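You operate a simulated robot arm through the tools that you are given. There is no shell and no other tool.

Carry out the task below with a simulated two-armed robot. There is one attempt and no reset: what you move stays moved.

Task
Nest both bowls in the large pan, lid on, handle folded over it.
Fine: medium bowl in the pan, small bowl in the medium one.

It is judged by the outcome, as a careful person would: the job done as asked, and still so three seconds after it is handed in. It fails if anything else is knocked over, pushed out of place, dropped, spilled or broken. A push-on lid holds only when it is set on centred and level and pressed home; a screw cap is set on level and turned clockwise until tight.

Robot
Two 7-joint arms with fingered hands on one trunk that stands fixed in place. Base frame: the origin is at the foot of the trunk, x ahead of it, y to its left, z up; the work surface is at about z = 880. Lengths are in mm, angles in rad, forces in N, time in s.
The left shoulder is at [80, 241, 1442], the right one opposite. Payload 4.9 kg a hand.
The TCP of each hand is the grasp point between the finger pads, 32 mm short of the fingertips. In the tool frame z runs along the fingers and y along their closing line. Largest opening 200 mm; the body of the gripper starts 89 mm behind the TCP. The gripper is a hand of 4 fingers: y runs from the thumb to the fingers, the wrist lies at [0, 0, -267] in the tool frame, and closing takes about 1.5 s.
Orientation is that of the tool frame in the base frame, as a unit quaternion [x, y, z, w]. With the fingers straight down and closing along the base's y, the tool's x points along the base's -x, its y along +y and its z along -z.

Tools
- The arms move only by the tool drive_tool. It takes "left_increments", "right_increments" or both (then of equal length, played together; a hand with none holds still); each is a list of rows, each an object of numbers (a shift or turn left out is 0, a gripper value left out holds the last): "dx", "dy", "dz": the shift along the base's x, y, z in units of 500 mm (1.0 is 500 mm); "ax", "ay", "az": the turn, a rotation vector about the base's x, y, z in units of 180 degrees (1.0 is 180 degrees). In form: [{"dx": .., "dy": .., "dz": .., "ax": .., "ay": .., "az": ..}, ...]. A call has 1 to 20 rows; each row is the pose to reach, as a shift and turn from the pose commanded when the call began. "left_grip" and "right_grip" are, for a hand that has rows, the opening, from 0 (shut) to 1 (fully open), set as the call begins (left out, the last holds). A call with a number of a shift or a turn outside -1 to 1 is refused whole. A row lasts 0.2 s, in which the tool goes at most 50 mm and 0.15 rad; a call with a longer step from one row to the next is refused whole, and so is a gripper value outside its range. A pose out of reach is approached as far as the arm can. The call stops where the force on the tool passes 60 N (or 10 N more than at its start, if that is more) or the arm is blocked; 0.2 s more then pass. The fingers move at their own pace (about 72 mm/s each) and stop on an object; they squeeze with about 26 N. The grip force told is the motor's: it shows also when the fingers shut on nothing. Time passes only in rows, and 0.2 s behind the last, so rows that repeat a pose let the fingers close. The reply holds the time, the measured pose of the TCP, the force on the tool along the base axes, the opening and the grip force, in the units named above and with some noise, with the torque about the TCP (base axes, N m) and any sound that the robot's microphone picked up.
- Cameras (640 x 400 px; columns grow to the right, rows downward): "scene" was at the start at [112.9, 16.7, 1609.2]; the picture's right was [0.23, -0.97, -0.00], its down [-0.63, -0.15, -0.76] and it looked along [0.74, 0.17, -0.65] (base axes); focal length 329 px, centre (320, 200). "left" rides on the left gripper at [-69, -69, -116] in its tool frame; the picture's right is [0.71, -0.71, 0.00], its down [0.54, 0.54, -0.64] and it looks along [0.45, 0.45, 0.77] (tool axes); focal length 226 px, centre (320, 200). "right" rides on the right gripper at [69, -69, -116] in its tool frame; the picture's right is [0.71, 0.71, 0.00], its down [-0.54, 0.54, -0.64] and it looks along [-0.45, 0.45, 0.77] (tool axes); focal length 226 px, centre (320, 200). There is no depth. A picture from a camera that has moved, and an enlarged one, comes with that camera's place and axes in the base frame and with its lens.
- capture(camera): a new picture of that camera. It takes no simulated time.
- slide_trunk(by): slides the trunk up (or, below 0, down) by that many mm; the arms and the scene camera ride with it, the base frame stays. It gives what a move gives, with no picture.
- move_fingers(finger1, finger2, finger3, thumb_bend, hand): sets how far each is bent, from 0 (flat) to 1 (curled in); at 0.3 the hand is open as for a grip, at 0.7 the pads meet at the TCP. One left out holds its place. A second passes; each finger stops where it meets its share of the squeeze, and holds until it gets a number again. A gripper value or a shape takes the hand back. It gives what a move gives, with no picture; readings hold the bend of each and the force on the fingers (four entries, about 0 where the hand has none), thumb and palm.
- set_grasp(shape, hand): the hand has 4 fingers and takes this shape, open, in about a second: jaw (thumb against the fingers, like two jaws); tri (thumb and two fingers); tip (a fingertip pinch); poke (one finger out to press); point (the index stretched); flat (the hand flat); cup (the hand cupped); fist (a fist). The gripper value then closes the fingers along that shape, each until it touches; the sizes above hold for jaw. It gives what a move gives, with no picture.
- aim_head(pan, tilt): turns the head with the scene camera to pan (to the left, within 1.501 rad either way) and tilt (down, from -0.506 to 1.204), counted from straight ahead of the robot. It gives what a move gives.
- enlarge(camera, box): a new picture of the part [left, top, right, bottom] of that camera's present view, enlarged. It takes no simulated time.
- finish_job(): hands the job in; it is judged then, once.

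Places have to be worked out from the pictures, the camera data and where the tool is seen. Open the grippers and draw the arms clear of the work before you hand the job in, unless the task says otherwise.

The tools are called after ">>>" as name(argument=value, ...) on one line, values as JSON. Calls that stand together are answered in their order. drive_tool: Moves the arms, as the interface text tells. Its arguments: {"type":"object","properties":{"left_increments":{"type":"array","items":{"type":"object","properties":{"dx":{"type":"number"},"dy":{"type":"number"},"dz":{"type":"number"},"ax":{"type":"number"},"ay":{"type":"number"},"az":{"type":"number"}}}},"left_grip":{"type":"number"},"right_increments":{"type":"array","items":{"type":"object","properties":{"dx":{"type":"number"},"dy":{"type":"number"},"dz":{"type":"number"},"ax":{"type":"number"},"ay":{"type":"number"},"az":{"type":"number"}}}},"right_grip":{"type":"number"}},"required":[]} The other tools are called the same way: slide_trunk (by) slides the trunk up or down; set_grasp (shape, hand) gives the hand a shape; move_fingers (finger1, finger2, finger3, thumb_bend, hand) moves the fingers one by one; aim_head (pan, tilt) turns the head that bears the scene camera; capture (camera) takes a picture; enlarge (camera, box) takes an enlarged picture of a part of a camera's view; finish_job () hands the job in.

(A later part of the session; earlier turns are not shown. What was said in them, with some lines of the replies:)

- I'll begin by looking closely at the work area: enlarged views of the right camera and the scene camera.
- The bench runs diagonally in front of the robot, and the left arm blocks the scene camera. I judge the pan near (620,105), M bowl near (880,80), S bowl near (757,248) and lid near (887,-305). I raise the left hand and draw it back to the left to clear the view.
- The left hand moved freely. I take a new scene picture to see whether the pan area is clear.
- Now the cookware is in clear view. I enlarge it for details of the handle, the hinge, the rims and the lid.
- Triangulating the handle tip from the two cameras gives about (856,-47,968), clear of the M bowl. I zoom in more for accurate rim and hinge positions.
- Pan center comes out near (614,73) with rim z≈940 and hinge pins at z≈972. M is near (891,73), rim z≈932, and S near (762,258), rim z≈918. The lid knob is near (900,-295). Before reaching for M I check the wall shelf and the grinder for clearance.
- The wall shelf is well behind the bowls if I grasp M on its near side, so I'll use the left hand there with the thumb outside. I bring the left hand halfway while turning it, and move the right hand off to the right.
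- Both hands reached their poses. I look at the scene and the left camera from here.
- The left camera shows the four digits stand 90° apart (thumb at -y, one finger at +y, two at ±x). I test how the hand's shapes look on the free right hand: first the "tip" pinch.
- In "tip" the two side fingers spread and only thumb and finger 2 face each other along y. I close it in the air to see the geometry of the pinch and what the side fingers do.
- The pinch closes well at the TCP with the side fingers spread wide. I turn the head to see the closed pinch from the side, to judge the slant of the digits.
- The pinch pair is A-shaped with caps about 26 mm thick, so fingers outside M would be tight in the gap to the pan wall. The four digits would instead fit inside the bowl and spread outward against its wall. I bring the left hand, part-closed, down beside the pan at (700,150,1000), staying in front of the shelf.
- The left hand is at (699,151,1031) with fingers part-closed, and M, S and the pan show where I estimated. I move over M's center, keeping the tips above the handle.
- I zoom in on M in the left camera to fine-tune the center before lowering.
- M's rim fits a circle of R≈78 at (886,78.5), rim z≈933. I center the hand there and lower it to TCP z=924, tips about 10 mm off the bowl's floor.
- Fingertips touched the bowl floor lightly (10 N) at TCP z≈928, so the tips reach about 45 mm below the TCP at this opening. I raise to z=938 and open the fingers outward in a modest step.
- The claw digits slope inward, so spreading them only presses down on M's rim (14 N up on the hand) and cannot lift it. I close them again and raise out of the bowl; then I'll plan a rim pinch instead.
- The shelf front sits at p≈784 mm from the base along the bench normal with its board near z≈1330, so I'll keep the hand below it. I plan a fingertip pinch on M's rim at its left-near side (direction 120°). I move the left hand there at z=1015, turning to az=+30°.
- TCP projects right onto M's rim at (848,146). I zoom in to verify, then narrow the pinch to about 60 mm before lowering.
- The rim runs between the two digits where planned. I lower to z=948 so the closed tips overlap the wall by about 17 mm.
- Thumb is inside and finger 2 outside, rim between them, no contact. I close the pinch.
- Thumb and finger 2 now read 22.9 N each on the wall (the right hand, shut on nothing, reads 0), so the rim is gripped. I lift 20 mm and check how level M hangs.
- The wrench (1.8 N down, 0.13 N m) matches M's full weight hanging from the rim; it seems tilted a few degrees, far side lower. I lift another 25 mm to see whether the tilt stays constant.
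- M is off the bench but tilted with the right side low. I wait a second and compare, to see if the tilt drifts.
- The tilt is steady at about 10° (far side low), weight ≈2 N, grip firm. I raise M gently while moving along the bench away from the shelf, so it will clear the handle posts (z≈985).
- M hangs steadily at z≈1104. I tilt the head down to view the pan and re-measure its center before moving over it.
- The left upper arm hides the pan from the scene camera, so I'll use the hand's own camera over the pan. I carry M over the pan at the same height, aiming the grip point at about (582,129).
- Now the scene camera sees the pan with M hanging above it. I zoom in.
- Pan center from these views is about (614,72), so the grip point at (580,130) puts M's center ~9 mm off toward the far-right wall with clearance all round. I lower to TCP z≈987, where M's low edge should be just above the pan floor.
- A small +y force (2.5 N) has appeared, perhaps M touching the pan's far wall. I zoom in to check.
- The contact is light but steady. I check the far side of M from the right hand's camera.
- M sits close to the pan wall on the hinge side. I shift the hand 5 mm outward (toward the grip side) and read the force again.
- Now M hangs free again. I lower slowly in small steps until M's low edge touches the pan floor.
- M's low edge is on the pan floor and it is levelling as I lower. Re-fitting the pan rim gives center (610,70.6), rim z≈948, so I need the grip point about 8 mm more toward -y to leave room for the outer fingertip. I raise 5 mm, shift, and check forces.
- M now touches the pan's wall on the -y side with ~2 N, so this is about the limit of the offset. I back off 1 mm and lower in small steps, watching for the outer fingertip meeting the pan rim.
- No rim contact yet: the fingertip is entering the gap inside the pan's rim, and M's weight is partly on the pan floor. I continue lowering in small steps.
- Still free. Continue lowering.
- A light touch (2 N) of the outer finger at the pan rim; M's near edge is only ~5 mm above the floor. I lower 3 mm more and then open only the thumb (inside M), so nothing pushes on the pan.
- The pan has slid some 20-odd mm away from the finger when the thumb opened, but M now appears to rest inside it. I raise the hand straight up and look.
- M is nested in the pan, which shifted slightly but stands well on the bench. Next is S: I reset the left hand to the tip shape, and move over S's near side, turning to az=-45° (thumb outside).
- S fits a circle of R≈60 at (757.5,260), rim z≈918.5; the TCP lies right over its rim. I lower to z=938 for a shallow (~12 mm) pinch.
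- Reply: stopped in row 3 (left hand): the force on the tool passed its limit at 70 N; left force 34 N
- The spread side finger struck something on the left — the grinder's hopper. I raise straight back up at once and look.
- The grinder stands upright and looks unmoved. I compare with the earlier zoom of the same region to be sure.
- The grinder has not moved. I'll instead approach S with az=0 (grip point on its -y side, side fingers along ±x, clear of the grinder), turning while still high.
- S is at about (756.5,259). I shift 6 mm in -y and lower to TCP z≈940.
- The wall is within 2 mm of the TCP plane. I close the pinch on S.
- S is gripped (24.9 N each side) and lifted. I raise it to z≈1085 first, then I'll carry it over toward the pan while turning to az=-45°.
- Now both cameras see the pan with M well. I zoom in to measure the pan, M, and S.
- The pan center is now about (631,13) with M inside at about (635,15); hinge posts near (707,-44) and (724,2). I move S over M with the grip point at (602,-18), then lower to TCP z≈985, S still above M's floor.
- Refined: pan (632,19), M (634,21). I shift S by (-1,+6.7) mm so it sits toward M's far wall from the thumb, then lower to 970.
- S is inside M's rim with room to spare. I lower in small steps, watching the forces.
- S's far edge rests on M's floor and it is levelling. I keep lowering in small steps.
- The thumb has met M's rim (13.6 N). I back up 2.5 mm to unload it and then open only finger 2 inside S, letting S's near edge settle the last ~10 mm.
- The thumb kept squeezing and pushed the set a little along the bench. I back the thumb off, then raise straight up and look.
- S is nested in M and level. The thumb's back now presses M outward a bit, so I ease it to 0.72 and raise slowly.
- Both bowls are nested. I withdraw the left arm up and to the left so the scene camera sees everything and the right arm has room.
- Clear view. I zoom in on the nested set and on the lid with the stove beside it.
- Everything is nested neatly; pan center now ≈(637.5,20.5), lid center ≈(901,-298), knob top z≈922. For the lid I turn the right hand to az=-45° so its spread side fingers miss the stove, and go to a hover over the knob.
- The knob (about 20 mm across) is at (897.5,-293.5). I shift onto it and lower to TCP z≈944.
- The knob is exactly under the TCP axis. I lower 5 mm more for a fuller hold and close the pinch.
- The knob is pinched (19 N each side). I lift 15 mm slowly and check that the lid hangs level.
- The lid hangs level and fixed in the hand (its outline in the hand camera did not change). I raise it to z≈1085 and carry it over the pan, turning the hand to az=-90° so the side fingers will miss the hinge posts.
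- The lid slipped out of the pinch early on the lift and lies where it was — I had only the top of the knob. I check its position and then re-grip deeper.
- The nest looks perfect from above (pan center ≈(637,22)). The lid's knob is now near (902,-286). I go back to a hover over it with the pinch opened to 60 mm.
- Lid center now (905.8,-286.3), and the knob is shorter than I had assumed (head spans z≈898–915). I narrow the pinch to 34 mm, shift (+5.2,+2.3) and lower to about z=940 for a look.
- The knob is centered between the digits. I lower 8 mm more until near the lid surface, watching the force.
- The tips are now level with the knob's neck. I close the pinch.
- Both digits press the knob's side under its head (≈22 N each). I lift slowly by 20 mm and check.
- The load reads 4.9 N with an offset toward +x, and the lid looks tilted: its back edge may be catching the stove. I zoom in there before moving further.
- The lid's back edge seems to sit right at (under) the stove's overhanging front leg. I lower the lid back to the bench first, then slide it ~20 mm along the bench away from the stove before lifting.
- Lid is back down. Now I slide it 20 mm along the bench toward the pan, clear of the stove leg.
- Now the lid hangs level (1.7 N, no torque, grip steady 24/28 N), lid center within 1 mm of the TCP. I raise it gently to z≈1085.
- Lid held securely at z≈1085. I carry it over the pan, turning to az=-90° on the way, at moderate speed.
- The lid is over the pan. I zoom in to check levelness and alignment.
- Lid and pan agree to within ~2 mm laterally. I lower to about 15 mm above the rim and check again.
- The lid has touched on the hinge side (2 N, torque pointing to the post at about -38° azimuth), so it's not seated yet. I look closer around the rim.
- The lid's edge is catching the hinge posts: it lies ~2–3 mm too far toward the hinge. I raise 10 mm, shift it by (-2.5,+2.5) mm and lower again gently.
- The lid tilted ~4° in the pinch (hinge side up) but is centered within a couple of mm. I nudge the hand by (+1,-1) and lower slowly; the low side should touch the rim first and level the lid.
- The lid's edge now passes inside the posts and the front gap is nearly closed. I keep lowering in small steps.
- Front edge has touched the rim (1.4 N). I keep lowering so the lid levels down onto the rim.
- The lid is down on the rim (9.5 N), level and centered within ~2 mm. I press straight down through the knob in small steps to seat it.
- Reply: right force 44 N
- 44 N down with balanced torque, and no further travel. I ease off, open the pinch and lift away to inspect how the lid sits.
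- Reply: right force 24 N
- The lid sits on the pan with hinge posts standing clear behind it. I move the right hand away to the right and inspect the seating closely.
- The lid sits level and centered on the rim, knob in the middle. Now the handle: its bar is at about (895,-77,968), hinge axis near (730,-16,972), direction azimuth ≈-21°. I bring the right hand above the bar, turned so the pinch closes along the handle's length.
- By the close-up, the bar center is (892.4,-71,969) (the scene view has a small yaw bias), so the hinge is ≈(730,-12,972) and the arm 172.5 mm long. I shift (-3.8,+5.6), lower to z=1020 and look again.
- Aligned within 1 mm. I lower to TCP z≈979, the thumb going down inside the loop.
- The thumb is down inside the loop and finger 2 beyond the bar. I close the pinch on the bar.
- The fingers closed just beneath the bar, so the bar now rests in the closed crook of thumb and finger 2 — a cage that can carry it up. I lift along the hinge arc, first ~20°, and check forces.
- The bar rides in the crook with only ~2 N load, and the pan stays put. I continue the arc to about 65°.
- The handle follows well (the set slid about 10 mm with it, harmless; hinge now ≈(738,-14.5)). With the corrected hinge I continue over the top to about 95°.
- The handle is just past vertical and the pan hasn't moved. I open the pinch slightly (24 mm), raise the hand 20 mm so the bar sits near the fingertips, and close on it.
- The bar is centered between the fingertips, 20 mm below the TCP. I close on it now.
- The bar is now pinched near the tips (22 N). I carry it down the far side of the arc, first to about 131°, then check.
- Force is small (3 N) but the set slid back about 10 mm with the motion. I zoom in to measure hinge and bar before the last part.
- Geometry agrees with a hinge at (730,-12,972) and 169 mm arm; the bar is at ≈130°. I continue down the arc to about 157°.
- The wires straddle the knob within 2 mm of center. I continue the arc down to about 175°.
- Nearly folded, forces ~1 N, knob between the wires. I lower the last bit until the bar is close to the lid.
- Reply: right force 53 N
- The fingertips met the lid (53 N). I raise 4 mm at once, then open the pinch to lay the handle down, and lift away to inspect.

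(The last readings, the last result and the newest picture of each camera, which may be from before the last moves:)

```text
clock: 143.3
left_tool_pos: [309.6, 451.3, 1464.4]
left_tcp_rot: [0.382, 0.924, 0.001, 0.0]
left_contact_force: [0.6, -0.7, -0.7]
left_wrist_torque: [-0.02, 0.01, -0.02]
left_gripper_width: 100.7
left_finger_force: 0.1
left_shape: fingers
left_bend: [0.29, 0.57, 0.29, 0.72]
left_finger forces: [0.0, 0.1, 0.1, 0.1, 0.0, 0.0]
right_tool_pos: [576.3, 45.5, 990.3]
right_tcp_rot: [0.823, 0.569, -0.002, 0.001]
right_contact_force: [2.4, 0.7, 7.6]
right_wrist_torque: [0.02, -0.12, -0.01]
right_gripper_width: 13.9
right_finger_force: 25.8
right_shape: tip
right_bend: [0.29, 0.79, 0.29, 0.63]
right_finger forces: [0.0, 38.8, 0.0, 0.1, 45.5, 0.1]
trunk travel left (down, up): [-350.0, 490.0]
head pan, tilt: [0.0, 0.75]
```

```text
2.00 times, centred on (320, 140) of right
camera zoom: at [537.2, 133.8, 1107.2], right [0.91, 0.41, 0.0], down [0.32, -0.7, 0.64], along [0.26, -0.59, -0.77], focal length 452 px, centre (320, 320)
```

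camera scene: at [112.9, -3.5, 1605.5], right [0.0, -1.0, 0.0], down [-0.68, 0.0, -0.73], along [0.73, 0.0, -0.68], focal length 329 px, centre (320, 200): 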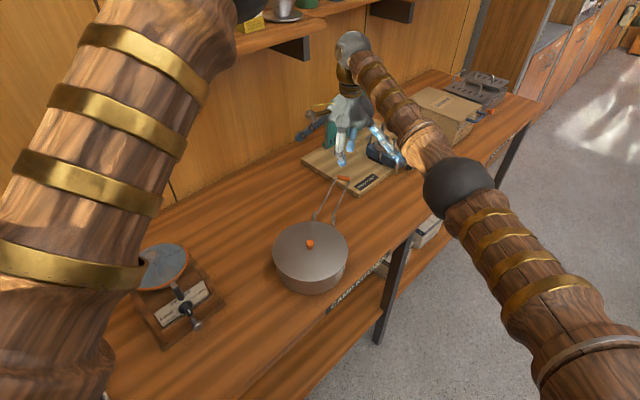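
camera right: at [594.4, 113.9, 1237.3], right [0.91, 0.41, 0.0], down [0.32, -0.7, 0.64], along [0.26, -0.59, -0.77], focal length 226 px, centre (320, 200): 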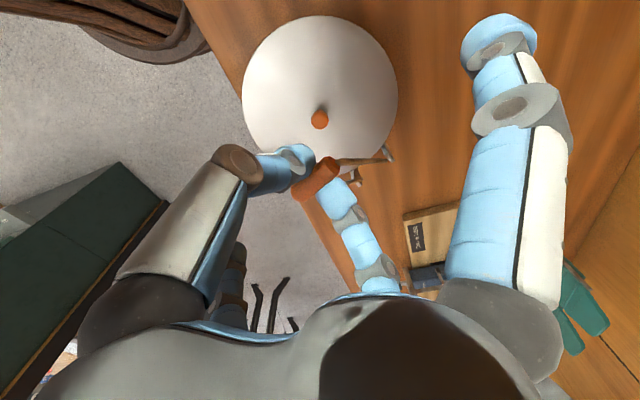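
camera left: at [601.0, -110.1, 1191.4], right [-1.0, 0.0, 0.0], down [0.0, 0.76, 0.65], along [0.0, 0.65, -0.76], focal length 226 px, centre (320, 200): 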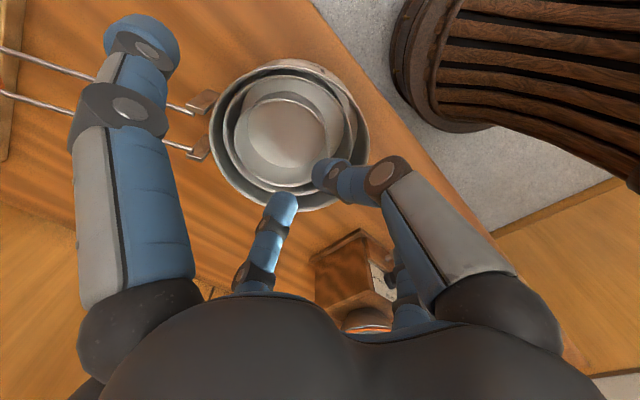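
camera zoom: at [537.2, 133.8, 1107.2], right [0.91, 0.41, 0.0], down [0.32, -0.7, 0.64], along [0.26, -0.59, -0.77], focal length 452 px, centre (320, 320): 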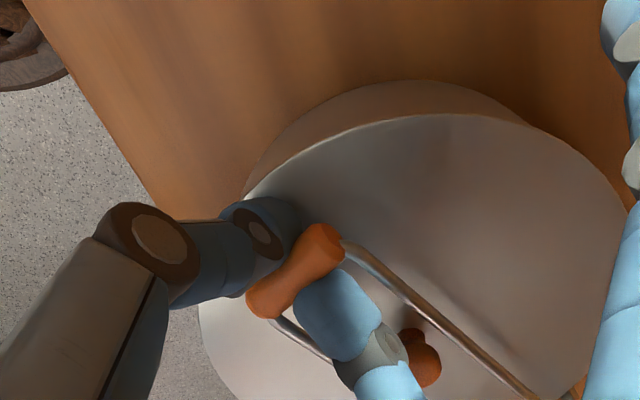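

>>> drive_tool(right_increments=[{"dz": 0.005}, {"dz": 0.005}])

>>> drive_tool(right_increments=[{}, {}, {}, {}], right_grip=0.17)

>>> enlarge(camera="right", box=[200, 40, 440, 240])

```text
clock: 143.9
left_tool_pos: [311.0, 451.5, 1465.8]
left_tcp_rot: [0.382, 0.924, 0.002, 0.0]
left_contact_force: [-0.1, -0.1, -0.2]
left_wrist_torque: [0.0, -0.02, -0.02]
left_gripper_width: 100.8
left_finger_force: 0.0
left_shape: fingers
left_bend: [0.29, 0.57, 0.29, 0.72]
left_finger forces: [0.0, 0.1, 0.0, 0.0, 0.0, 0.0]
right_tool_pos: [576.9, 44.5, 994.2]
right_tcp_rot: [0.822, 0.569, -0.001, 0.0]
right_contact_force: [-0.3, -1.9, 0.4]
right_wrist_torque: [-0.07, -0.11, 0.03]
right_gripper_width: 13.1
right_finger_force: 26.1
right_shape: tip
right_bend: [0.29, 0.79, 0.29, 0.63]
right_finger forces: [0.0, 34.7, 0.1, 0.0, 35.0, 0.0]
trunk travel left (down, up): [-350.0, 490.0]
head pan, tilt: [0.0, 0.75]
```

```text
clock: 144.9
left_tool_pos: [310.5, 451.8, 1465.2]
left_tcp_rot: [0.382, 0.924, 0.002, 0.0]
left_contact_force: [0.8, -0.3, -0.4]
left_wrist_torque: [0.0, -0.02, -0.01]
left_gripper_width: 100.8
left_finger_force: 0.1
left_shape: fingers
left_bend: [0.29, 0.57, 0.29, 0.72]
left_finger forces: [0.0, 0.0, 0.1, 0.0, 0.0, 0.1]
right_tool_pos: [577.0, 45.6, 996.1]
right_tcp_rot: [0.822, 0.569, 0.0, 0.0]
right_contact_force: [-0.4, 0.1, 0.0]
right_wrist_torque: [-0.02, 0.0, 0.02]
right_gripper_width: 34.0
right_finger_force: 0.1
right_shape: tip
right_bend: [0.16, 0.56, 0.16, 0.56]
right_finger forces: [0.0, 0.0, 0.0, 0.0, 0.0, 0.1]
trunk travel left (down, up): [-350.0, 490.0]
head pan, tilt: [0.0, 0.75]
```

```text
2.00 times, centred on (320, 140) of right
camera zoom: at [537.8, 134.0, 1111.8], right [0.91, 0.41, 0.0], down [0.32, -0.7, 0.64], along [0.27, -0.59, -0.77], focal length 452 px, centre (320, 320)
```

zoom: 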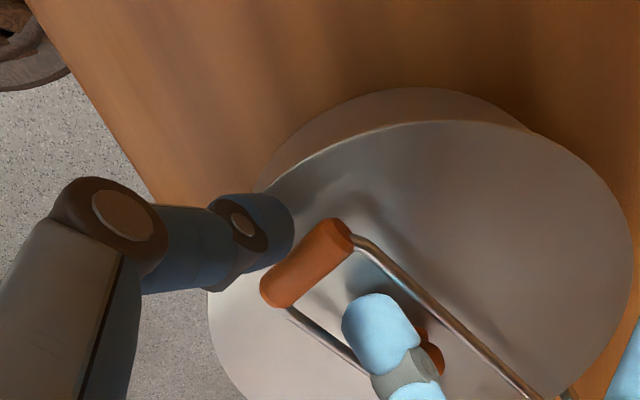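

Released. I raise the hand straight up out of the loop and look at the result.

>>> drive_tool(right_increments=[{"dz": 0.03}, {"dz": 0.08}, {"dz": 0.15}, {"dz": 0.22}, {"dz": 0.29, "dy": -0.03}, {"dz": 0.33, "dy": -0.1}, {"dz": 0.34, "dy": -0.19}, {"dz": 0.34, "dy": -0.28}, {"dz": 0.34, "dy": -0.37}, {"dz": 0.34, "dy": -0.46}, {"dz": 0.34, "dy": -0.55}])

>>> capture(camera="scene")

>>> enlarge(camera="scene", box=[260, 190, 360, 300])

```text
clock: 147.3
left_tool_pos: [308.8, 450.4, 1466.6]
left_tcp_rot: [0.381, 0.924, 0.003, 0.0]
left_contact_force: [0.0, -0.3, -0.2]
left_wrist_torque: [-0.01, -0.01, -0.05]
left_gripper_width: 100.6
left_finger_force: 0.1
left_shape: fingers
left_bend: [0.29, 0.57, 0.29, 0.72]
left_finger forces: [0.1, 0.0, 0.0, 0.0, 0.1, 0.0]
right_tool_pos: [574.9, -232.2, 1164.4]
right_tcp_rot: [0.822, 0.569, 0.001, 0.0]
right_contact_force: [0.2, -1.3, 0.2]
right_wrist_torque: [0.01, 0.0, -0.02]
right_gripper_width: 33.7
right_finger_force: 0.1
right_shape: tip
right_bend: [0.16, 0.56, 0.16, 0.56]
right_finger forces: [0.1, 0.1, 0.1, 0.1, 0.1, 0.0]
trunk travel left (down, up): [-350.0, 490.0]
head pan, tilt: [0.0, 0.75]
```

```text
taken
camera scene: at [112.1, -4.9, 1605.6], right [0.0, -1.0, 0.0], down [-0.68, 0.0, -0.73], along [0.73, 0.0, -0.68], focal length 329 px, centre (320, 200)
```

scene: 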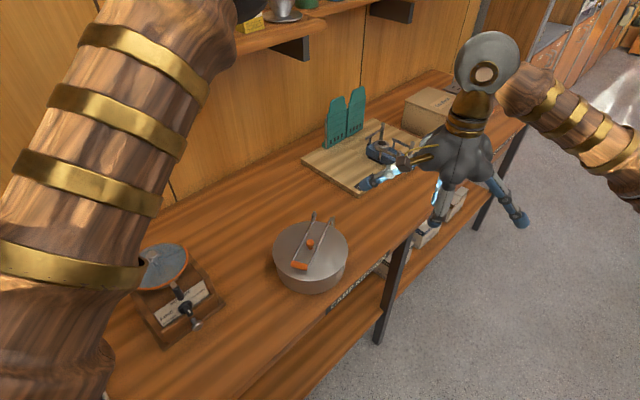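

```text
3.64 times, centred on (310, 245) of scene
camera zoom: at [112.1, -4.9, 1605.6], right [0.0, -1.0, 0.0], down [-0.68, 0.0, -0.73], along [0.73, 0.0, -0.68], focal length 1197 px, centre (356, 36)
```

zoom: 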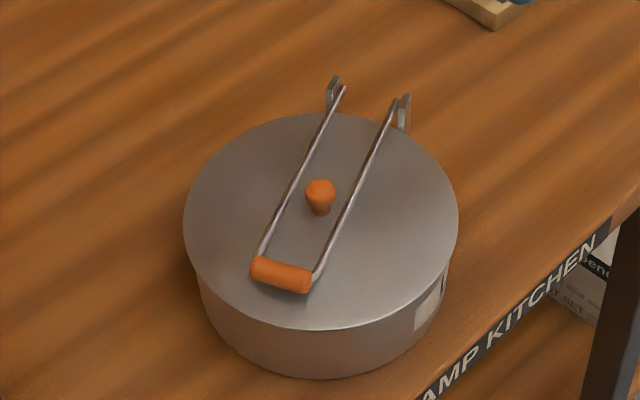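

The handle lies folded over the lid, straddling the knob. To verify the lid's seating all round I bring the right hand's camera to a low viewpoint in front of the pan: first turn back to az=0 there.

>>> drive_tool(right_increments=[{"dx": -0.01, "dy": 0.0, "az": 0.045}, {"dx": -0.02, "dy": 0.0, "az": 0.09}, {"dx": -0.03, "dy": 0.01, "az": 0.135}, {"dx": -0.04, "dy": 0.03, "dz": -0.01, "az": 0.18}, {"dx": -0.05, "dy": 0.05, "dz": -0.02, "az": 0.225}, {"dx": -0.06, "dy": 0.07, "dz": -0.03, "az": 0.27}, {"dx": -0.075, "dy": 0.09, "dz": -0.04, "az": 0.315}, {"dx": -0.09, "dy": 0.11, "dz": -0.05, "az": 0.36}, {"dx": -0.105, "dy": 0.13, "dz": -0.06, "az": 0.405}, {"dx": -0.12, "dy": 0.15, "dz": -0.07, "az": 0.45}, {"dx": -0.135, "dy": 0.17, "dz": -0.08, "az": 0.495}, {"dx": -0.15, "dy": 0.19, "dz": -0.09, "az": 0.54}, {"dx": -0.16, "dy": 0.21, "dz": -0.1, "az": 0.58}, {"dx": -0.16, "dy": 0.228, "dz": -0.1, "az": 0.615}, {"dx": -0.16, "dy": 0.228, "dz": -0.1, "az": 0.615}])

>>> drive_tool(right_increments=[{"ax": 0.025, "ay": -0.025, "dz": -0.02}, {"ax": 0.05, "ay": -0.05, "dz": -0.05}, {"ax": 0.075, "ay": -0.075, "dz": -0.08}, {"ax": 0.098, "ay": -0.098, "dz": -0.12}, {"ax": 0.098, "ay": -0.098, "dz": -0.12}])

>>> capture(camera="right")

```text
clock: 150.5
left_tool_pos: [310.7, 450.8, 1465.5]
left_tcp_rot: [0.382, 0.924, 0.001, 0.0]
left_contact_force: [-0.6, 0.1, 0.1]
left_wrist_torque: [0.01, 0.0, -0.02]
left_gripper_width: 101.1
left_finger_force: 0.1
left_shape: fingers
left_bend: [0.29, 0.57, 0.29, 0.72]
left_finger forces: [0.0, 0.0, 0.1, 0.1, 0.0, 0.0]
right_tool_pos: [496.8, -117.2, 1114.3]
right_tcp_rot: [-0.001, 1.0, 0.0, 0.0]
right_contact_force: [-0.2, -0.6, -0.2]
right_wrist_torque: [-0.01, -0.02, -0.01]
right_gripper_width: 33.8
right_finger_force: 0.1
right_shape: tip
right_bend: [0.16, 0.56, 0.16, 0.56]
right_finger forces: [0.0, 0.0, 0.0, 0.1, 0.0, 0.0]
trunk travel left (down, up): [-350.0, 490.0]
head pan, tilt: [0.0, 0.75]
```

```text
clock: 151.7
left_tool_pos: [311.6, 452.0, 1465.4]
left_tcp_rot: [0.382, 0.924, 0.002, 0.0]
left_contact_force: [0.4, 0.4, -0.1]
left_wrist_torque: [-0.06, 0.0, 0.01]
left_gripper_width: 100.9
left_finger_force: 0.1
left_shape: fingers
left_bend: [0.29, 0.57, 0.29, 0.72]
left_finger forces: [0.1, 0.0, 0.0, 0.0, 0.1, 0.1]
right_tool_pos: [498.3, -115.7, 1054.3]
right_tcp_rot: [-0.001, 0.976, 0.153, 0.153]
right_contact_force: [-0.5, -0.2, -0.2]
right_wrist_torque: [0.0, 0.01, 0.0]
right_gripper_width: 34.1
right_finger_force: 0.0
right_shape: tip
right_bend: [0.16, 0.56, 0.16, 0.56]
right_finger forces: [0.1, 0.0, 0.0, 0.0, 0.0, 0.0]
trunk travel left (down, up): [-350.0, 490.0]
head pan, tilt: [0.0, 0.75]
```

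```text
taken
camera right: at [401.6, -212.8, 1119.3], right [-0.71, 0.71, 0.0], down [0.3, 0.3, 0.91], along [0.64, 0.64, -0.42], focal length 226 px, centre (320, 200)
```

right: 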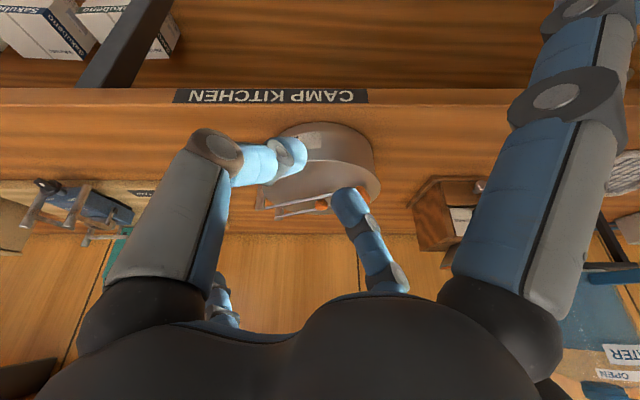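

The pan shows between the digits; I open the hand for an unobstructed view and zoom in on the rim.

>>> drive_tool(right_increments=[{}, {}, {}, {}, {}, {}], right_grip=0.9)

>>> enlarge(camera="right", box=[235, 105, 405, 235])

```text
clock: 153.1
left_tool_pos: [310.8, 451.8, 1465.2]
left_tcp_rot: [0.382, 0.924, 0.001, 0.0]
left_contact_force: [0.3, 0.1, 0.0]
left_wrist_torque: [0.02, 0.0, 0.01]
left_gripper_width: 100.9
left_finger_force: 0.0
left_shape: fingers
left_bend: [0.29, 0.57, 0.29, 0.72]
left_finger forces: [0.1, 0.1, 0.0, 0.1, 0.0, 0.1]
right_tool_pos: [497.8, -116.5, 1055.2]
right_tcp_rot: [-0.001, 0.976, 0.153, 0.152]
right_contact_force: [-0.4, 0.3, -0.3]
right_wrist_torque: [0.0, 0.0, 0.02]
right_gripper_width: 179.7
right_finger_force: 0.1
right_shape: tip
right_bend: [0.16, 0.27, 0.16, 0.25]
right_finger forces: [0.0, 0.0, 0.1, 0.0, 0.1, 0.0]
trunk travel left (down, up): [-350.0, 490.0]
head pan, tilt: [0.0, 0.75]
```

```text
3.08 times, centred on (320, 170) of right
camera zoom: at [401.2, -213.3, 1119.6], right [-0.71, 0.71, 0.0], down [0.3, 0.3, 0.91], along [0.64, 0.64, -0.42], focal length 696 px, centre (320, 292)
```

zoom: 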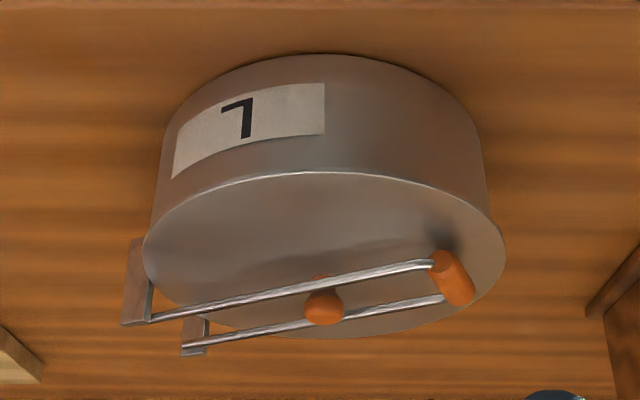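

The low view shows the lid level and flush with the pan's rim, overhang about equal on both sides (~2 mm offset), and the wires on either side of the knob. I zoom in further on the rim and the bar.

>>> enlarge(camera="right", box=[265, 140, 325, 220])

>>> enlarge(camera="right", box=[315, 140, 375, 220])

```text
5.00 times, centred on (295, 180) of right
camera zoom: at [401.2, -213.3, 1119.6], right [-0.71, 0.71, 0.0], down [0.3, 0.3, 0.91], along [0.64, 0.64, -0.42], focal length 1130 px, centre (445, 300)
```

zoom: 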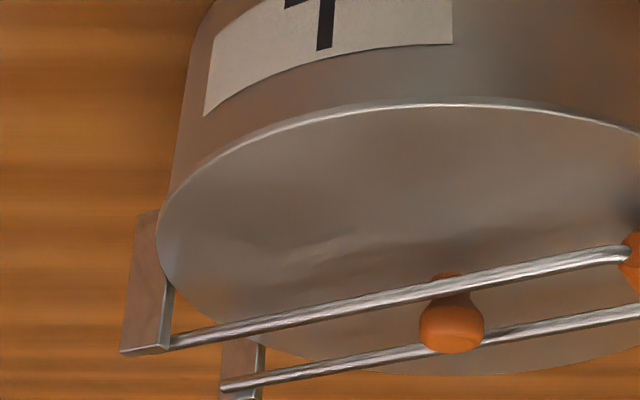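

```text
5.00 times, centred on (345, 180) of right
camera zoom: at [401.2, -213.3, 1119.6], right [-0.71, 0.71, 0.0], down [0.3, 0.3, 0.91], along [0.64, 0.64, -0.42], focal length 1130 px, centre (195, 300)
```

zoom: 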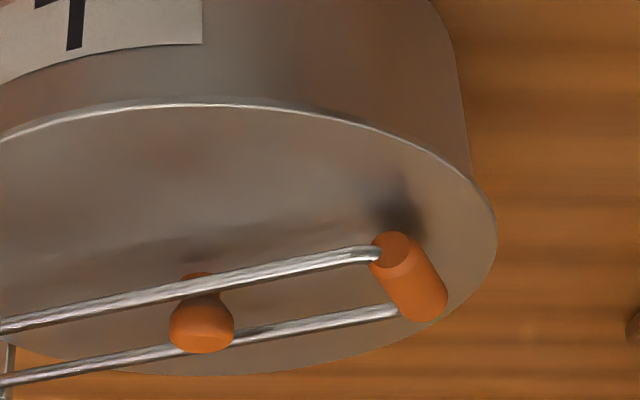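

Everything is flush. The bar seems to hover slightly above the lid; I'll press it gently to be sure the handle is fully folded. First I level the hand, close the pinch, and turn it so the side fingers stay outside the lid.

>>> drive_tool(right_increments=[{"ax": -0.025, "ay": 0.025, "dz": 0.03}, {"ax": -0.05, "ay": 0.05, "dz": 0.06}, {"ax": -0.075, "ay": 0.075, "dz": 0.1}, {"ax": -0.098, "ay": 0.098, "dz": 0.14}, {"ax": -0.098, "ay": 0.098, "dz": 0.14}], right_grip=0)

>>> drive_tool(right_increments=[{"dx": 0.01, "dy": 0.02, "az": 0.04}, {"dx": 0.025, "dy": 0.055, "az": 0.08}, {"dx": 0.04, "dy": 0.09, "az": 0.12}, {"dx": 0.055, "dy": 0.125, "az": 0.16}, {"dx": 0.07, "dy": 0.16, "az": 0.2}, {"dx": 0.085, "dy": 0.195, "az": 0.24}, {"dx": 0.1, "dy": 0.23, "az": 0.28}, {"dx": 0.115, "dy": 0.265, "az": 0.32}, {"dx": 0.13, "dy": 0.3, "az": 0.36}, {"dx": 0.146, "dy": 0.324, "az": 0.385}, {"dx": 0.146, "dy": 0.324, "az": 0.385}])

>>> capture(camera="right")

>>> enlarge(camera="scene", box=[250, 170, 370, 300])

```text
clock: 154.3
left_tool_pos: [311.0, 451.6, 1466.1]
left_tcp_rot: [0.382, 0.924, 0.003, 0.0]
left_contact_force: [0.2, -0.2, 0.6]
left_wrist_torque: [0.0, -0.01, -0.02]
left_gripper_width: 100.7
left_finger_force: 0.1
left_shape: fingers
left_bend: [0.29, 0.57, 0.29, 0.72]
left_finger forces: [0.0, 0.1, 0.1, 0.0, 0.0, 0.1]
right_tool_pos: [497.7, -116.4, 1125.2]
right_tcp_rot: [0.0, 1.0, 0.0, -0.001]
right_contact_force: [-0.2, 0.7, 0.1]
right_wrist_torque: [0.01, -0.01, 0.03]
right_gripper_width: 9.3
right_finger_force: 0.0
right_shape: tip
right_bend: [0.16, 0.73, 0.16, 0.66]
right_finger forces: [0.0, 0.1, 0.0, 0.0, 0.0, 0.0]
trunk travel left (down, up): [-350.0, 490.0]
head pan, tilt: [0.0, 0.75]
```

```text
clock: 156.7
left_tool_pos: [310.1, 451.8, 1465.8]
left_tcp_rot: [0.383, 0.924, 0.002, 0.0]
left_contact_force: [0.0, -0.1, 0.2]
left_wrist_torque: [-0.03, -0.03, 0.01]
left_gripper_width: 100.9
left_finger_force: 0.1
left_shape: fingers
left_bend: [0.29, 0.57, 0.29, 0.72]
left_finger forces: [0.0, 0.0, 0.1, 0.1, 0.0, 0.0]
right_tool_pos: [571.4, 45.0, 1125.4]
right_tcp_rot: [-0.569, 0.822, 0.0, 0.0]
right_contact_force: [0.8, 0.0, 0.5]
right_wrist_torque: [0.03, -0.01, 0.01]
right_gripper_width: 0.2
right_finger_force: 25.9
right_shape: tip
right_bend: [0.29, 0.7, 0.29, 0.7]
right_finger forces: [0.1, 0.1, 0.0, 0.1, 0.0, 0.0]
trunk travel left (down, up): [-350.0, 490.0]
head pan, tilt: [0.0, 0.75]
```

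```text
taken
camera right: at [611.6, -42.9, 1241.6], right [-0.91, -0.41, 0.0], down [-0.32, 0.7, 0.64], along [-0.27, 0.59, -0.77], focal length 226 px, centre (320, 200)
```

right: 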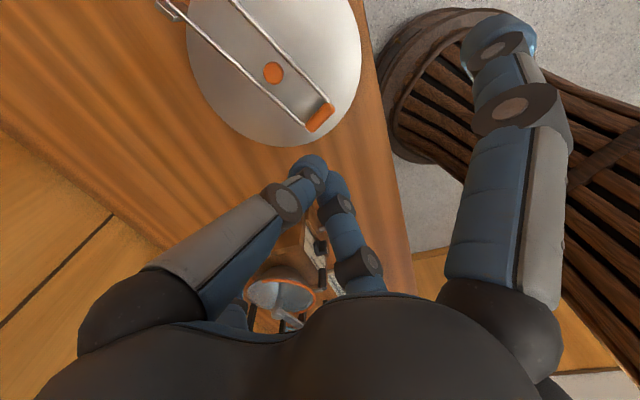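

```text
3.08 times, centred on (310, 235) of scene
camera zoom: at [113.0, -3.0, 1605.5], right [0.0, -1.0, 0.0], down [-0.68, 0.0, -0.73], along [0.73, 0.0, -0.68], focal length 1013 px, centre (351, 92)
```

zoom: 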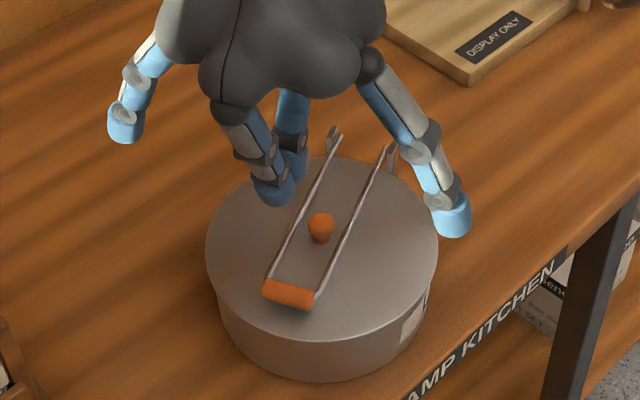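

The bar at (570,45) is right below the TCP. I lower the closed fingertips to just above it and then press in small steps.

>>> drive_tool(right_increments=[{"dz": -0.05}, {"dz": -0.1}, {"dz": -0.15}, {"dz": -0.19}, {"dz": -0.22}, {"dz": -0.224}])

>>> drive_tool(right_increments=[{"dz": -0.005}, {"dz": -0.01}, {"dz": -0.014}, {"dz": -0.014}])

>>> enlarge(camera="right", box=[180, 20, 440, 220])

```text
clock: 158.1
left_tool_pos: [310.2, 452.2, 1464.9]
left_tcp_rot: [0.382, 0.924, 0.002, -0.001]
left_contact_force: [-0.5, 0.7, 0.4]
left_wrist_torque: [0.0, 0.03, -0.01]
left_gripper_width: 100.7
left_finger_force: 0.1
left_shape: fingers
left_bend: [0.29, 0.57, 0.29, 0.72]
left_finger forces: [0.1, 0.0, 0.0, 0.0, 0.1, 0.0]
right_tool_pos: [570.9, 46.3, 1012.4]
right_tcp_rot: [-0.569, 0.822, -0.001, 0.0]
right_contact_force: [0.5, 0.2, -0.3]
right_wrist_torque: [0.02, 0.01, -0.03]
right_gripper_width: 0.0
right_finger_force: 25.9
right_shape: tip
right_bend: [0.29, 0.7, 0.29, 0.7]
right_finger forces: [0.1, 0.0, 0.0, 0.1, 0.1, 0.0]
trunk travel left (down, up): [-350.0, 490.0]
head pan, tilt: [0.0, 0.75]
```

```text
clock: 159.1
left_tool_pos: [308.6, 451.7, 1466.1]
left_tcp_rot: [0.382, 0.924, 0.002, 0.0]
left_contact_force: [-0.3, 0.6, 0.1]
left_wrist_torque: [0.01, -0.01, -0.01]
left_gripper_width: 100.6
left_finger_force: 0.0
left_shape: fingers
left_bend: [0.29, 0.57, 0.29, 0.72]
left_finger forces: [0.0, 0.1, 0.0, 0.0, 0.0, 0.0]
right_tool_pos: [570.1, 46.8, 1006.5]
right_tcp_rot: [-0.569, 0.822, 0.0, 0.001]
right_contact_force: [1.4, 1.8, 17.1]
right_wrist_torque: [0.04, -0.02, -0.01]
right_gripper_width: 0.0
right_finger_force: 26.8
right_shape: tip
right_bend: [0.29, 0.7, 0.29, 0.7]
right_finger forces: [0.0, 0.0, 0.1, 0.0, 0.1, 0.0]
trunk travel left (down, up): [-350.0, 490.0]
head pan, tilt: [0.0, 0.75]
```

```text
2.00 times, centred on (310, 120) of right
camera zoom: at [610.4, -42.4, 1123.8], right [-0.91, -0.41, 0.0], down [-0.32, 0.7, 0.64], along [-0.26, 0.59, -0.77], focal length 452 px, centre (340, 360)
```

zoom: 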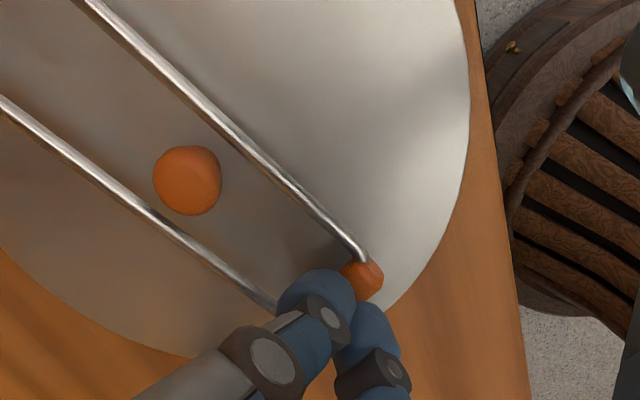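

The handle does not give at all under 17 N, so it is at its folded end stop, flat over the lid. Finally I'll press once more on the knob, between the wires, to make sure the lid is home: raise and move over the knob at (635.6,23.5).

>>> drive_tool(right_increments=[{"dz": 0.03}, {"dz": 0.08}, {"dz": 0.12}, {"dx": 0.04, "dy": -0.014, "dz": 0.12}, {"dx": 0.09, "dy": -0.031, "dz": 0.12}, {"dx": 0.1302, "dy": -0.046, "dz": 0.12}, {"dx": 0.1302, "dy": -0.046, "dz": 0.12}])

>>> enlarge(camera="right", box=[180, 20, 440, 220])

```text
clock: 160.7
left_tool_pos: [310.3, 451.6, 1464.8]
left_tcp_rot: [0.382, 0.924, 0.002, 0.0]
left_contact_force: [0.0, 0.1, -0.8]
left_wrist_torque: [0.01, 0.01, 0.0]
left_gripper_width: 100.8
left_finger_force: 0.2
left_shape: fingers
left_bend: [0.29, 0.57, 0.29, 0.72]
left_finger forces: [0.0, 0.0, 0.0, 0.0, 0.0, 0.1]
right_tool_pos: [635.6, 22.5, 1065.2]
right_tcp_rot: [-0.569, 0.822, 0.0, 0.0]
right_contact_force: [0.5, 0.4, 0.7]
right_wrist_torque: [-0.01, 0.01, -0.01]
right_gripper_width: 0.0
right_finger_force: 26.2
right_shape: tip
right_bend: [0.29, 0.7, 0.29, 0.7]
right_finger forces: [0.0, 0.0, 0.0, 0.0, 0.0, 0.1]
trunk travel left (down, up): [-350.0, 490.0]
head pan, tilt: [0.0, 0.75]
```

```text
2.00 times, centred on (310, 120) of right
camera zoom: at [676.8, -65.2, 1182.3], right [-0.91, -0.41, 0.0], down [-0.32, 0.7, 0.64], along [-0.27, 0.59, -0.77], focal length 452 px, centre (340, 360)
```

zoom: 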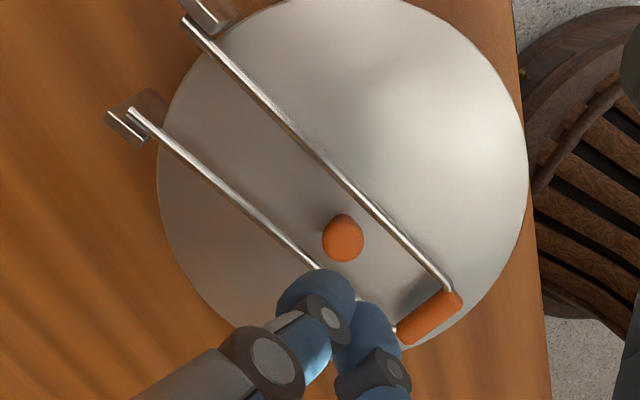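

Centered over the knob. I lower and press in small steps up to about 45–50 N.

>>> drive_tool(right_increments=[{"dz": -0.04}, {"dz": -0.08}, {"dz": -0.098}, {"dz": -0.098}])

>>> drive_tool(right_increments=[{"dz": -0.004}, {"dz": -0.008}, {"dz": -0.012}, {"dz": -0.016}])

```text
clock: 161.7
left_tool_pos: [311.7, 451.7, 1465.6]
left_tcp_rot: [0.382, 0.924, 0.002, 0.0]
left_contact_force: [0.2, 0.2, -0.5]
left_wrist_torque: [0.01, 0.02, 0.01]
left_gripper_width: 100.6
left_finger_force: 0.1
left_shape: fingers
left_bend: [0.29, 0.57, 0.29, 0.72]
left_finger forces: [0.0, 0.1, 0.0, 0.0, 0.0, 0.1]
right_tool_pos: [635.3, 23.6, 1015.2]
right_tcp_rot: [-0.569, 0.823, 0.0, -0.001]
right_contact_force: [-0.5, -0.4, 0.0]
right_wrist_torque: [0.04, 0.01, 0.0]
right_gripper_width: 0.0
right_finger_force: 25.7
right_shape: tip
right_bend: [0.29, 0.7, 0.29, 0.7]
right_finger forces: [0.0, 0.0, 0.0, 0.0, 0.0, 0.0]
trunk travel left (down, up): [-350.0, 490.0]
head pan, tilt: [0.0, 0.75]
```

```text
clock: 162.7
left_tool_pos: [308.4, 451.7, 1465.8]
left_tcp_rot: [0.382, 0.924, 0.003, 0.0]
left_contact_force: [0.3, -0.2, -1.0]
left_wrist_torque: [0.0, -0.02, 0.04]
left_gripper_width: 100.5
left_finger_force: 0.0
left_shape: fingers
left_bend: [0.29, 0.57, 0.29, 0.72]
left_finger forces: [0.1, 0.1, 0.1, 0.0, 0.0, 0.0]
right_tool_pos: [634.1, 23.5, 1012.9]
right_tcp_rot: [-0.569, 0.822, 0.0, 0.002]
right_contact_force: [0.4, 0.8, 22.8]
right_wrist_torque: [0.07, 0.02, 0.02]
right_gripper_width: 0.0
right_finger_force: 26.1
right_shape: tip
right_bend: [0.29, 0.7, 0.29, 0.7]
right_finger forces: [0.0, 0.0, 0.0, 0.0, 0.1, 0.0]
trunk travel left (down, up): [-350.0, 490.0]
head pan, tilt: [0.0, 0.75]
```

22.8 N so far, stiff. I press a little further.

>>> drive_tool(right_increments=[{"dz": -0.005}, {"dz": -0.01}, {"dz": -0.01}])

```text
clock: 163.3
left_tool_pos: [308.8, 451.1, 1466.0]
left_tcp_rot: [0.382, 0.924, 0.003, 0.0]
left_contact_force: [0.1, 0.0, -0.1]
left_wrist_torque: [0.02, 0.03, -0.02]
left_gripper_width: 100.8
left_finger_force: 0.1
left_shape: fingers
left_bend: [0.29, 0.57, 0.29, 0.72]
left_finger forces: [0.0, 0.0, 0.0, 0.0, 0.0, 0.0]
right_tool_pos: [634.4, 22.8, 1010.7]
right_tcp_rot: [-0.57, 0.822, 0.0, 0.006]
right_contact_force: [-11.7, -0.7, 36.9]
right_wrist_torque: [0.03, 0.5, -0.05]
right_gripper_width: 0.0
right_finger_force: 26.2
right_shape: tip
right_bend: [0.29, 0.7, 0.29, 0.7]
right_finger forces: [0.0, 0.0, 0.0, 0.1, 0.1, 0.0]
trunk travel left (down, up): [-350.0, 490.0]
head pan, tilt: [0.0, 0.75]
stopped in row 3 (right hand): the force on the tool passed its limit at 62 N (the readings are from after the stop); the commanded pose is now the measured one
```

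The press reached 62 N and stopped. I raise the hand and inspect everything.

>>> drive_tool(right_increments=[{"dz": 0.02}, {"dz": 0.07}, {"dz": 0.14}, {"dz": 0.22}, {"dz": 0.28, "dy": -0.04}, {"dz": 0.3, "dy": -0.12}, {"dz": 0.3, "dy": -0.21}, {"dz": 0.3, "dy": -0.3}, {"dz": 0.3, "dy": -0.39}, {"dz": 0.3, "dy": -0.48}, {"dz": 0.3, "dy": -0.57}, {"dz": 0.3, "dy": -0.66}])

>>> capture(camera="scene")

>>> enlarge(camera="scene", box=[260, 190, 360, 300])

```text
clock: 165.9
left_tool_pos: [310.3, 449.1, 1466.4]
left_tcp_rot: [0.382, 0.924, 0.004, 0.0]
left_contact_force: [-0.8, -0.1, 0.1]
left_wrist_torque: [0.05, -0.04, -0.05]
left_gripper_width: 101.0
left_finger_force: 0.0
left_shape: fingers
left_bend: [0.29, 0.57, 0.29, 0.72]
left_finger forces: [0.0, 0.1, 0.0, 0.0, 0.0, 0.0]
right_tool_pos: [637.1, -308.1, 1156.2]
right_tcp_rot: [-0.569, 0.822, 0.0, 0.004]
right_contact_force: [0.2, -0.5, -0.5]
right_wrist_torque: [0.0, 0.01, 0.02]
right_gripper_width: 0.0
right_finger_force: 26.1
right_shape: tip
right_bend: [0.29, 0.7, 0.29, 0.7]
right_finger forces: [0.1, 0.0, 0.1, 0.0, 0.0, 0.1]
trunk travel left (down, up): [-350.0, 490.0]
head pan, tilt: [0.0, 0.75]
```

```text
taken
camera scene: at [112.2, -4.7, 1605.6], right [0.0, -1.0, 0.0], down [-0.68, 0.0, -0.73], along [0.73, 0.0, -0.68], focal length 329 px, centre (320, 200)
```

scene: 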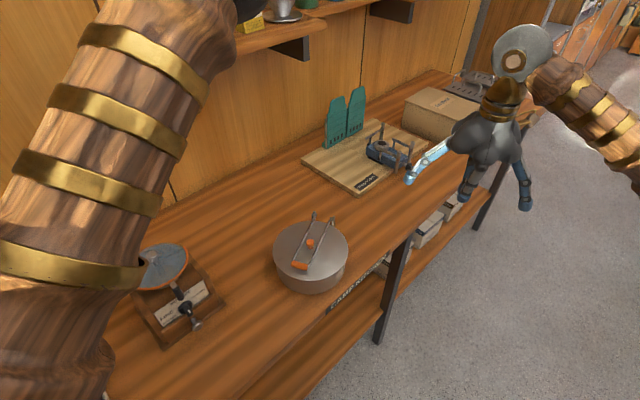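

```text
3.64 times, centred on (310, 245) of scene
camera zoom: at [112.2, -4.7, 1605.6], right [0.0, -1.0, 0.0], down [-0.68, 0.0, -0.73], along [0.73, 0.0, -0.68], focal length 1197 px, centre (356, 36)
```

zoom: 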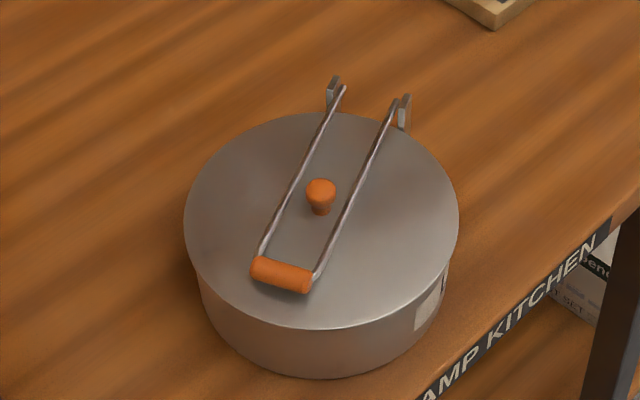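

The nest, lid and handle are unchanged. I compare the stove with the earlier view to make sure it wasn't displaced.

>>> enlarge(camera="scene", box=[340, 105, 460, 225])

>>> enlarge(camera="scene", box=[110, 220, 240, 350])

```text
3.33 times, centred on (400, 165) of scene
camera zoom: at [112.2, -4.7, 1605.6], right [0.0, -1.0, 0.0], down [-0.68, 0.0, -0.73], along [0.73, 0.0, -0.68], focal length 1097 px, centre (53, 317)
```

zoom: 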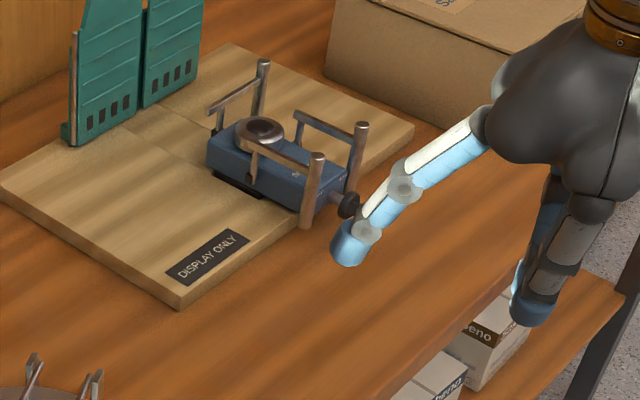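

```text
3.08 times, centred on (175, 285) of scene
camera zoom: at [112.2, -4.7, 1605.6], right [0.0, -1.0, 0.0], down [-0.68, 0.0, -0.73], along [0.73, 0.0, -0.68], focal length 1013 px, centre (766, -62)
```

zoom: 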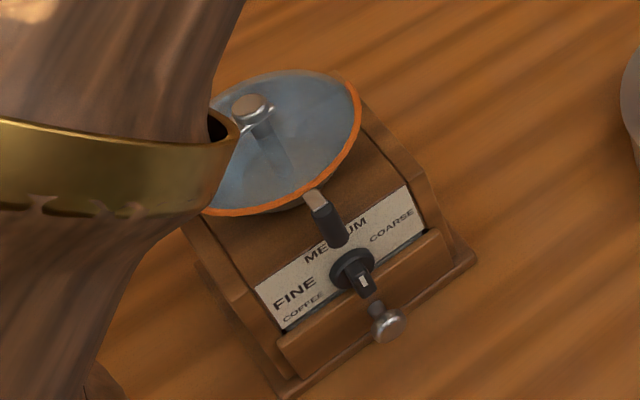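

Stove, board and grinder are where they were. I raise the right arm away and open both hands.

>>> drive_tool(right_increments=[{"dy": -0.03, "dz": 0.05}, {"dy": -0.07, "dz": 0.12}, {"dy": -0.12, "dz": 0.2}, {"dy": -0.18, "dz": 0.28}, {"dy": -0.24, "dz": 0.34}, {"dy": -0.29, "dz": 0.38}])

>>> set_grasp(hand="right", shape="jaw")

>>> set_grasp(hand="left", shape="jaw")

>>> capture(camera="scene")

>>> enlarge(camera="scene", box=[260, 190, 360, 300])

```text
clock: 167.3
left_tool_pos: [309.3, 451.9, 1466.1]
left_tcp_rot: [0.381, 0.924, 0.002, 0.0]
left_contact_force: [-0.1, -0.4, 0.5]
left_wrist_torque: [-0.03, 0.0, 0.0]
left_gripper_width: 100.8
left_finger_force: 0.0
left_shape: fingers
left_bend: [0.29, 0.57, 0.29, 0.72]
left_finger forces: [0.1, 0.1, 0.1, 0.1, 0.0, 0.0]
right_tool_pos: [637.1, -451.8, 1348.1]
right_tcp_rot: [-0.569, 0.823, 0.0, 0.003]
right_contact_force: [0.0, 0.0, -0.5]
right_wrist_torque: [-0.01, -0.01, 0.02]
right_gripper_width: 0.1
right_finger_force: 26.2
right_shape: tip
right_bend: [0.29, 0.7, 0.29, 0.7]
right_finger forces: [0.0, 0.0, 0.0, 0.1, 0.0, 0.0]
trunk travel left (down, up): [-350.0, 490.0]
head pan, tilt: [0.0, 0.75]
```

```text
clock: 168.2
left_tool_pos: [310.2, 451.2, 1465.9]
left_tcp_rot: [0.383, 0.924, 0.002, 0.0]
left_contact_force: [0.7, 0.5, 0.0]
left_wrist_torque: [0.01, 0.01, 0.0]
left_gripper_width: 100.8
left_finger_force: 0.1
left_shape: fingers
left_bend: [0.29, 0.57, 0.29, 0.72]
left_finger forces: [0.0, 0.0, 0.1, 0.1, 0.0, 0.0]
right_tool_pos: [636.9, -451.4, 1348.4]
right_tcp_rot: [-0.569, 0.823, 0.001, 0.003]
right_contact_force: [-0.1, -0.5, -0.5]
right_wrist_torque: [-0.01, -0.02, -0.01]
right_gripper_width: 199.8
right_finger_force: 0.1
right_shape: jaw
right_bend: [0.3, 0.3, 0.3, 0.3]
right_finger forces: [0.1, 0.0, 0.0, 0.0, 0.1, 0.1]
trunk travel left (down, up): [-350.0, 490.0]
head pan, tilt: [0.0, 0.75]
```

```text
clock: 169.1
left_tool_pos: [310.7, 451.9, 1465.4]
left_tcp_rot: [0.382, 0.924, 0.002, 0.0]
left_contact_force: [0.5, 0.8, -0.4]
left_wrist_torque: [0.06, 0.04, 0.0]
left_gripper_width: 200.0
left_finger_force: 0.2
left_shape: jaw
left_bend: [0.3, 0.3, 0.3, 0.3]
left_finger forces: [0.0, 0.0, 0.0, 0.1, 0.1, 0.0]
right_tool_pos: [637.9, -451.3, 1348.7]
right_tcp_rot: [-0.568, 0.823, 0.0, 0.003]
right_contact_force: [0.5, 0.7, 0.1]
right_wrist_torque: [-0.02, 0.03, -0.02]
right_gripper_width: 200.2
right_finger_force: 0.1
right_shape: jaw
right_bend: [0.3, 0.3, 0.3, 0.3]
right_finger forces: [0.1, 0.0, 0.0, 0.0, 0.0, 0.0]
trunk travel left (down, up): [-350.0, 490.0]
head pan, tilt: [0.0, 0.75]
```

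```text
taken
camera scene: at [113.1, -2.6, 1605.5], right [0.0, -1.0, 0.0], down [-0.68, 0.0, -0.73], along [0.73, 0.0, -0.68], focal length 329 px, centre (320, 200)
```

scene: 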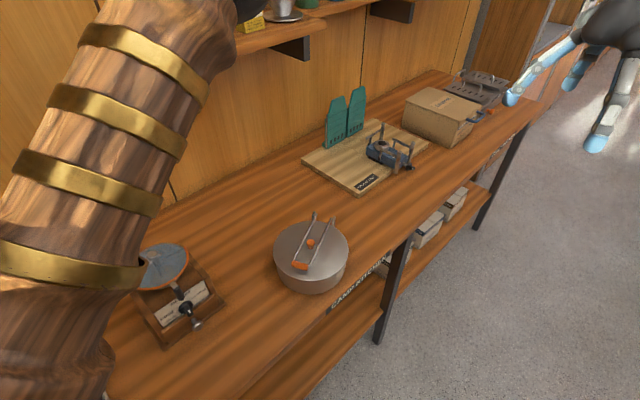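

```text
3.64 times, centred on (310, 245) of scene
camera zoom: at [113.1, -2.6, 1605.5], right [0.0, -1.0, 0.0], down [-0.68, 0.0, -0.73], along [0.73, 0.0, -0.68], focal length 1197 px, centre (356, 36)
```

zoom: 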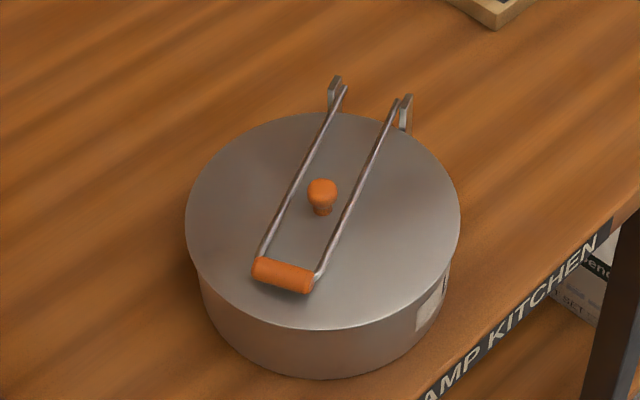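

S is nested in M, M in the pan, the lid is seated level, and the handle is folded over it. Both hands are open and clear of the work, so I hand the job in.

>>> finish_job()

```text
The job is handed in.
```

The job is done and handed in. The medium bowl is in the large pan, the small bowl is inside it, the lid is on, and the handle is folded over the lid.

- **Lid:** it sits level and flush with the rim, about 2 mm off centre. I pressed it down through the knob twice, at about 44 N and then 60 N. I saw no gap, but I heard no click either.
- **Handle:** it is folded flat against its stop. It did not give under about 17 N, and the wires lie either side of the knob.

Some things did not go cleanly:

- **Pan:** it slid a few centimetres along the bench while I placed the bowls and folded the handle, so it is not where it started.
- **Lid drop:** my first grip on the lid slipped while I was lifting it. It fell back onto the bench about where it had been.
- **Small bowl:** its near edge dropped the last 10 mm or so when I released it.
- **Grinder and stove:** a finger struck the grinder (it read about 43 N), and the lid's edge probably caught the stove's leg once. Before-and-after pictures show no visible movement of either.

Both hands are open and clear of the work.
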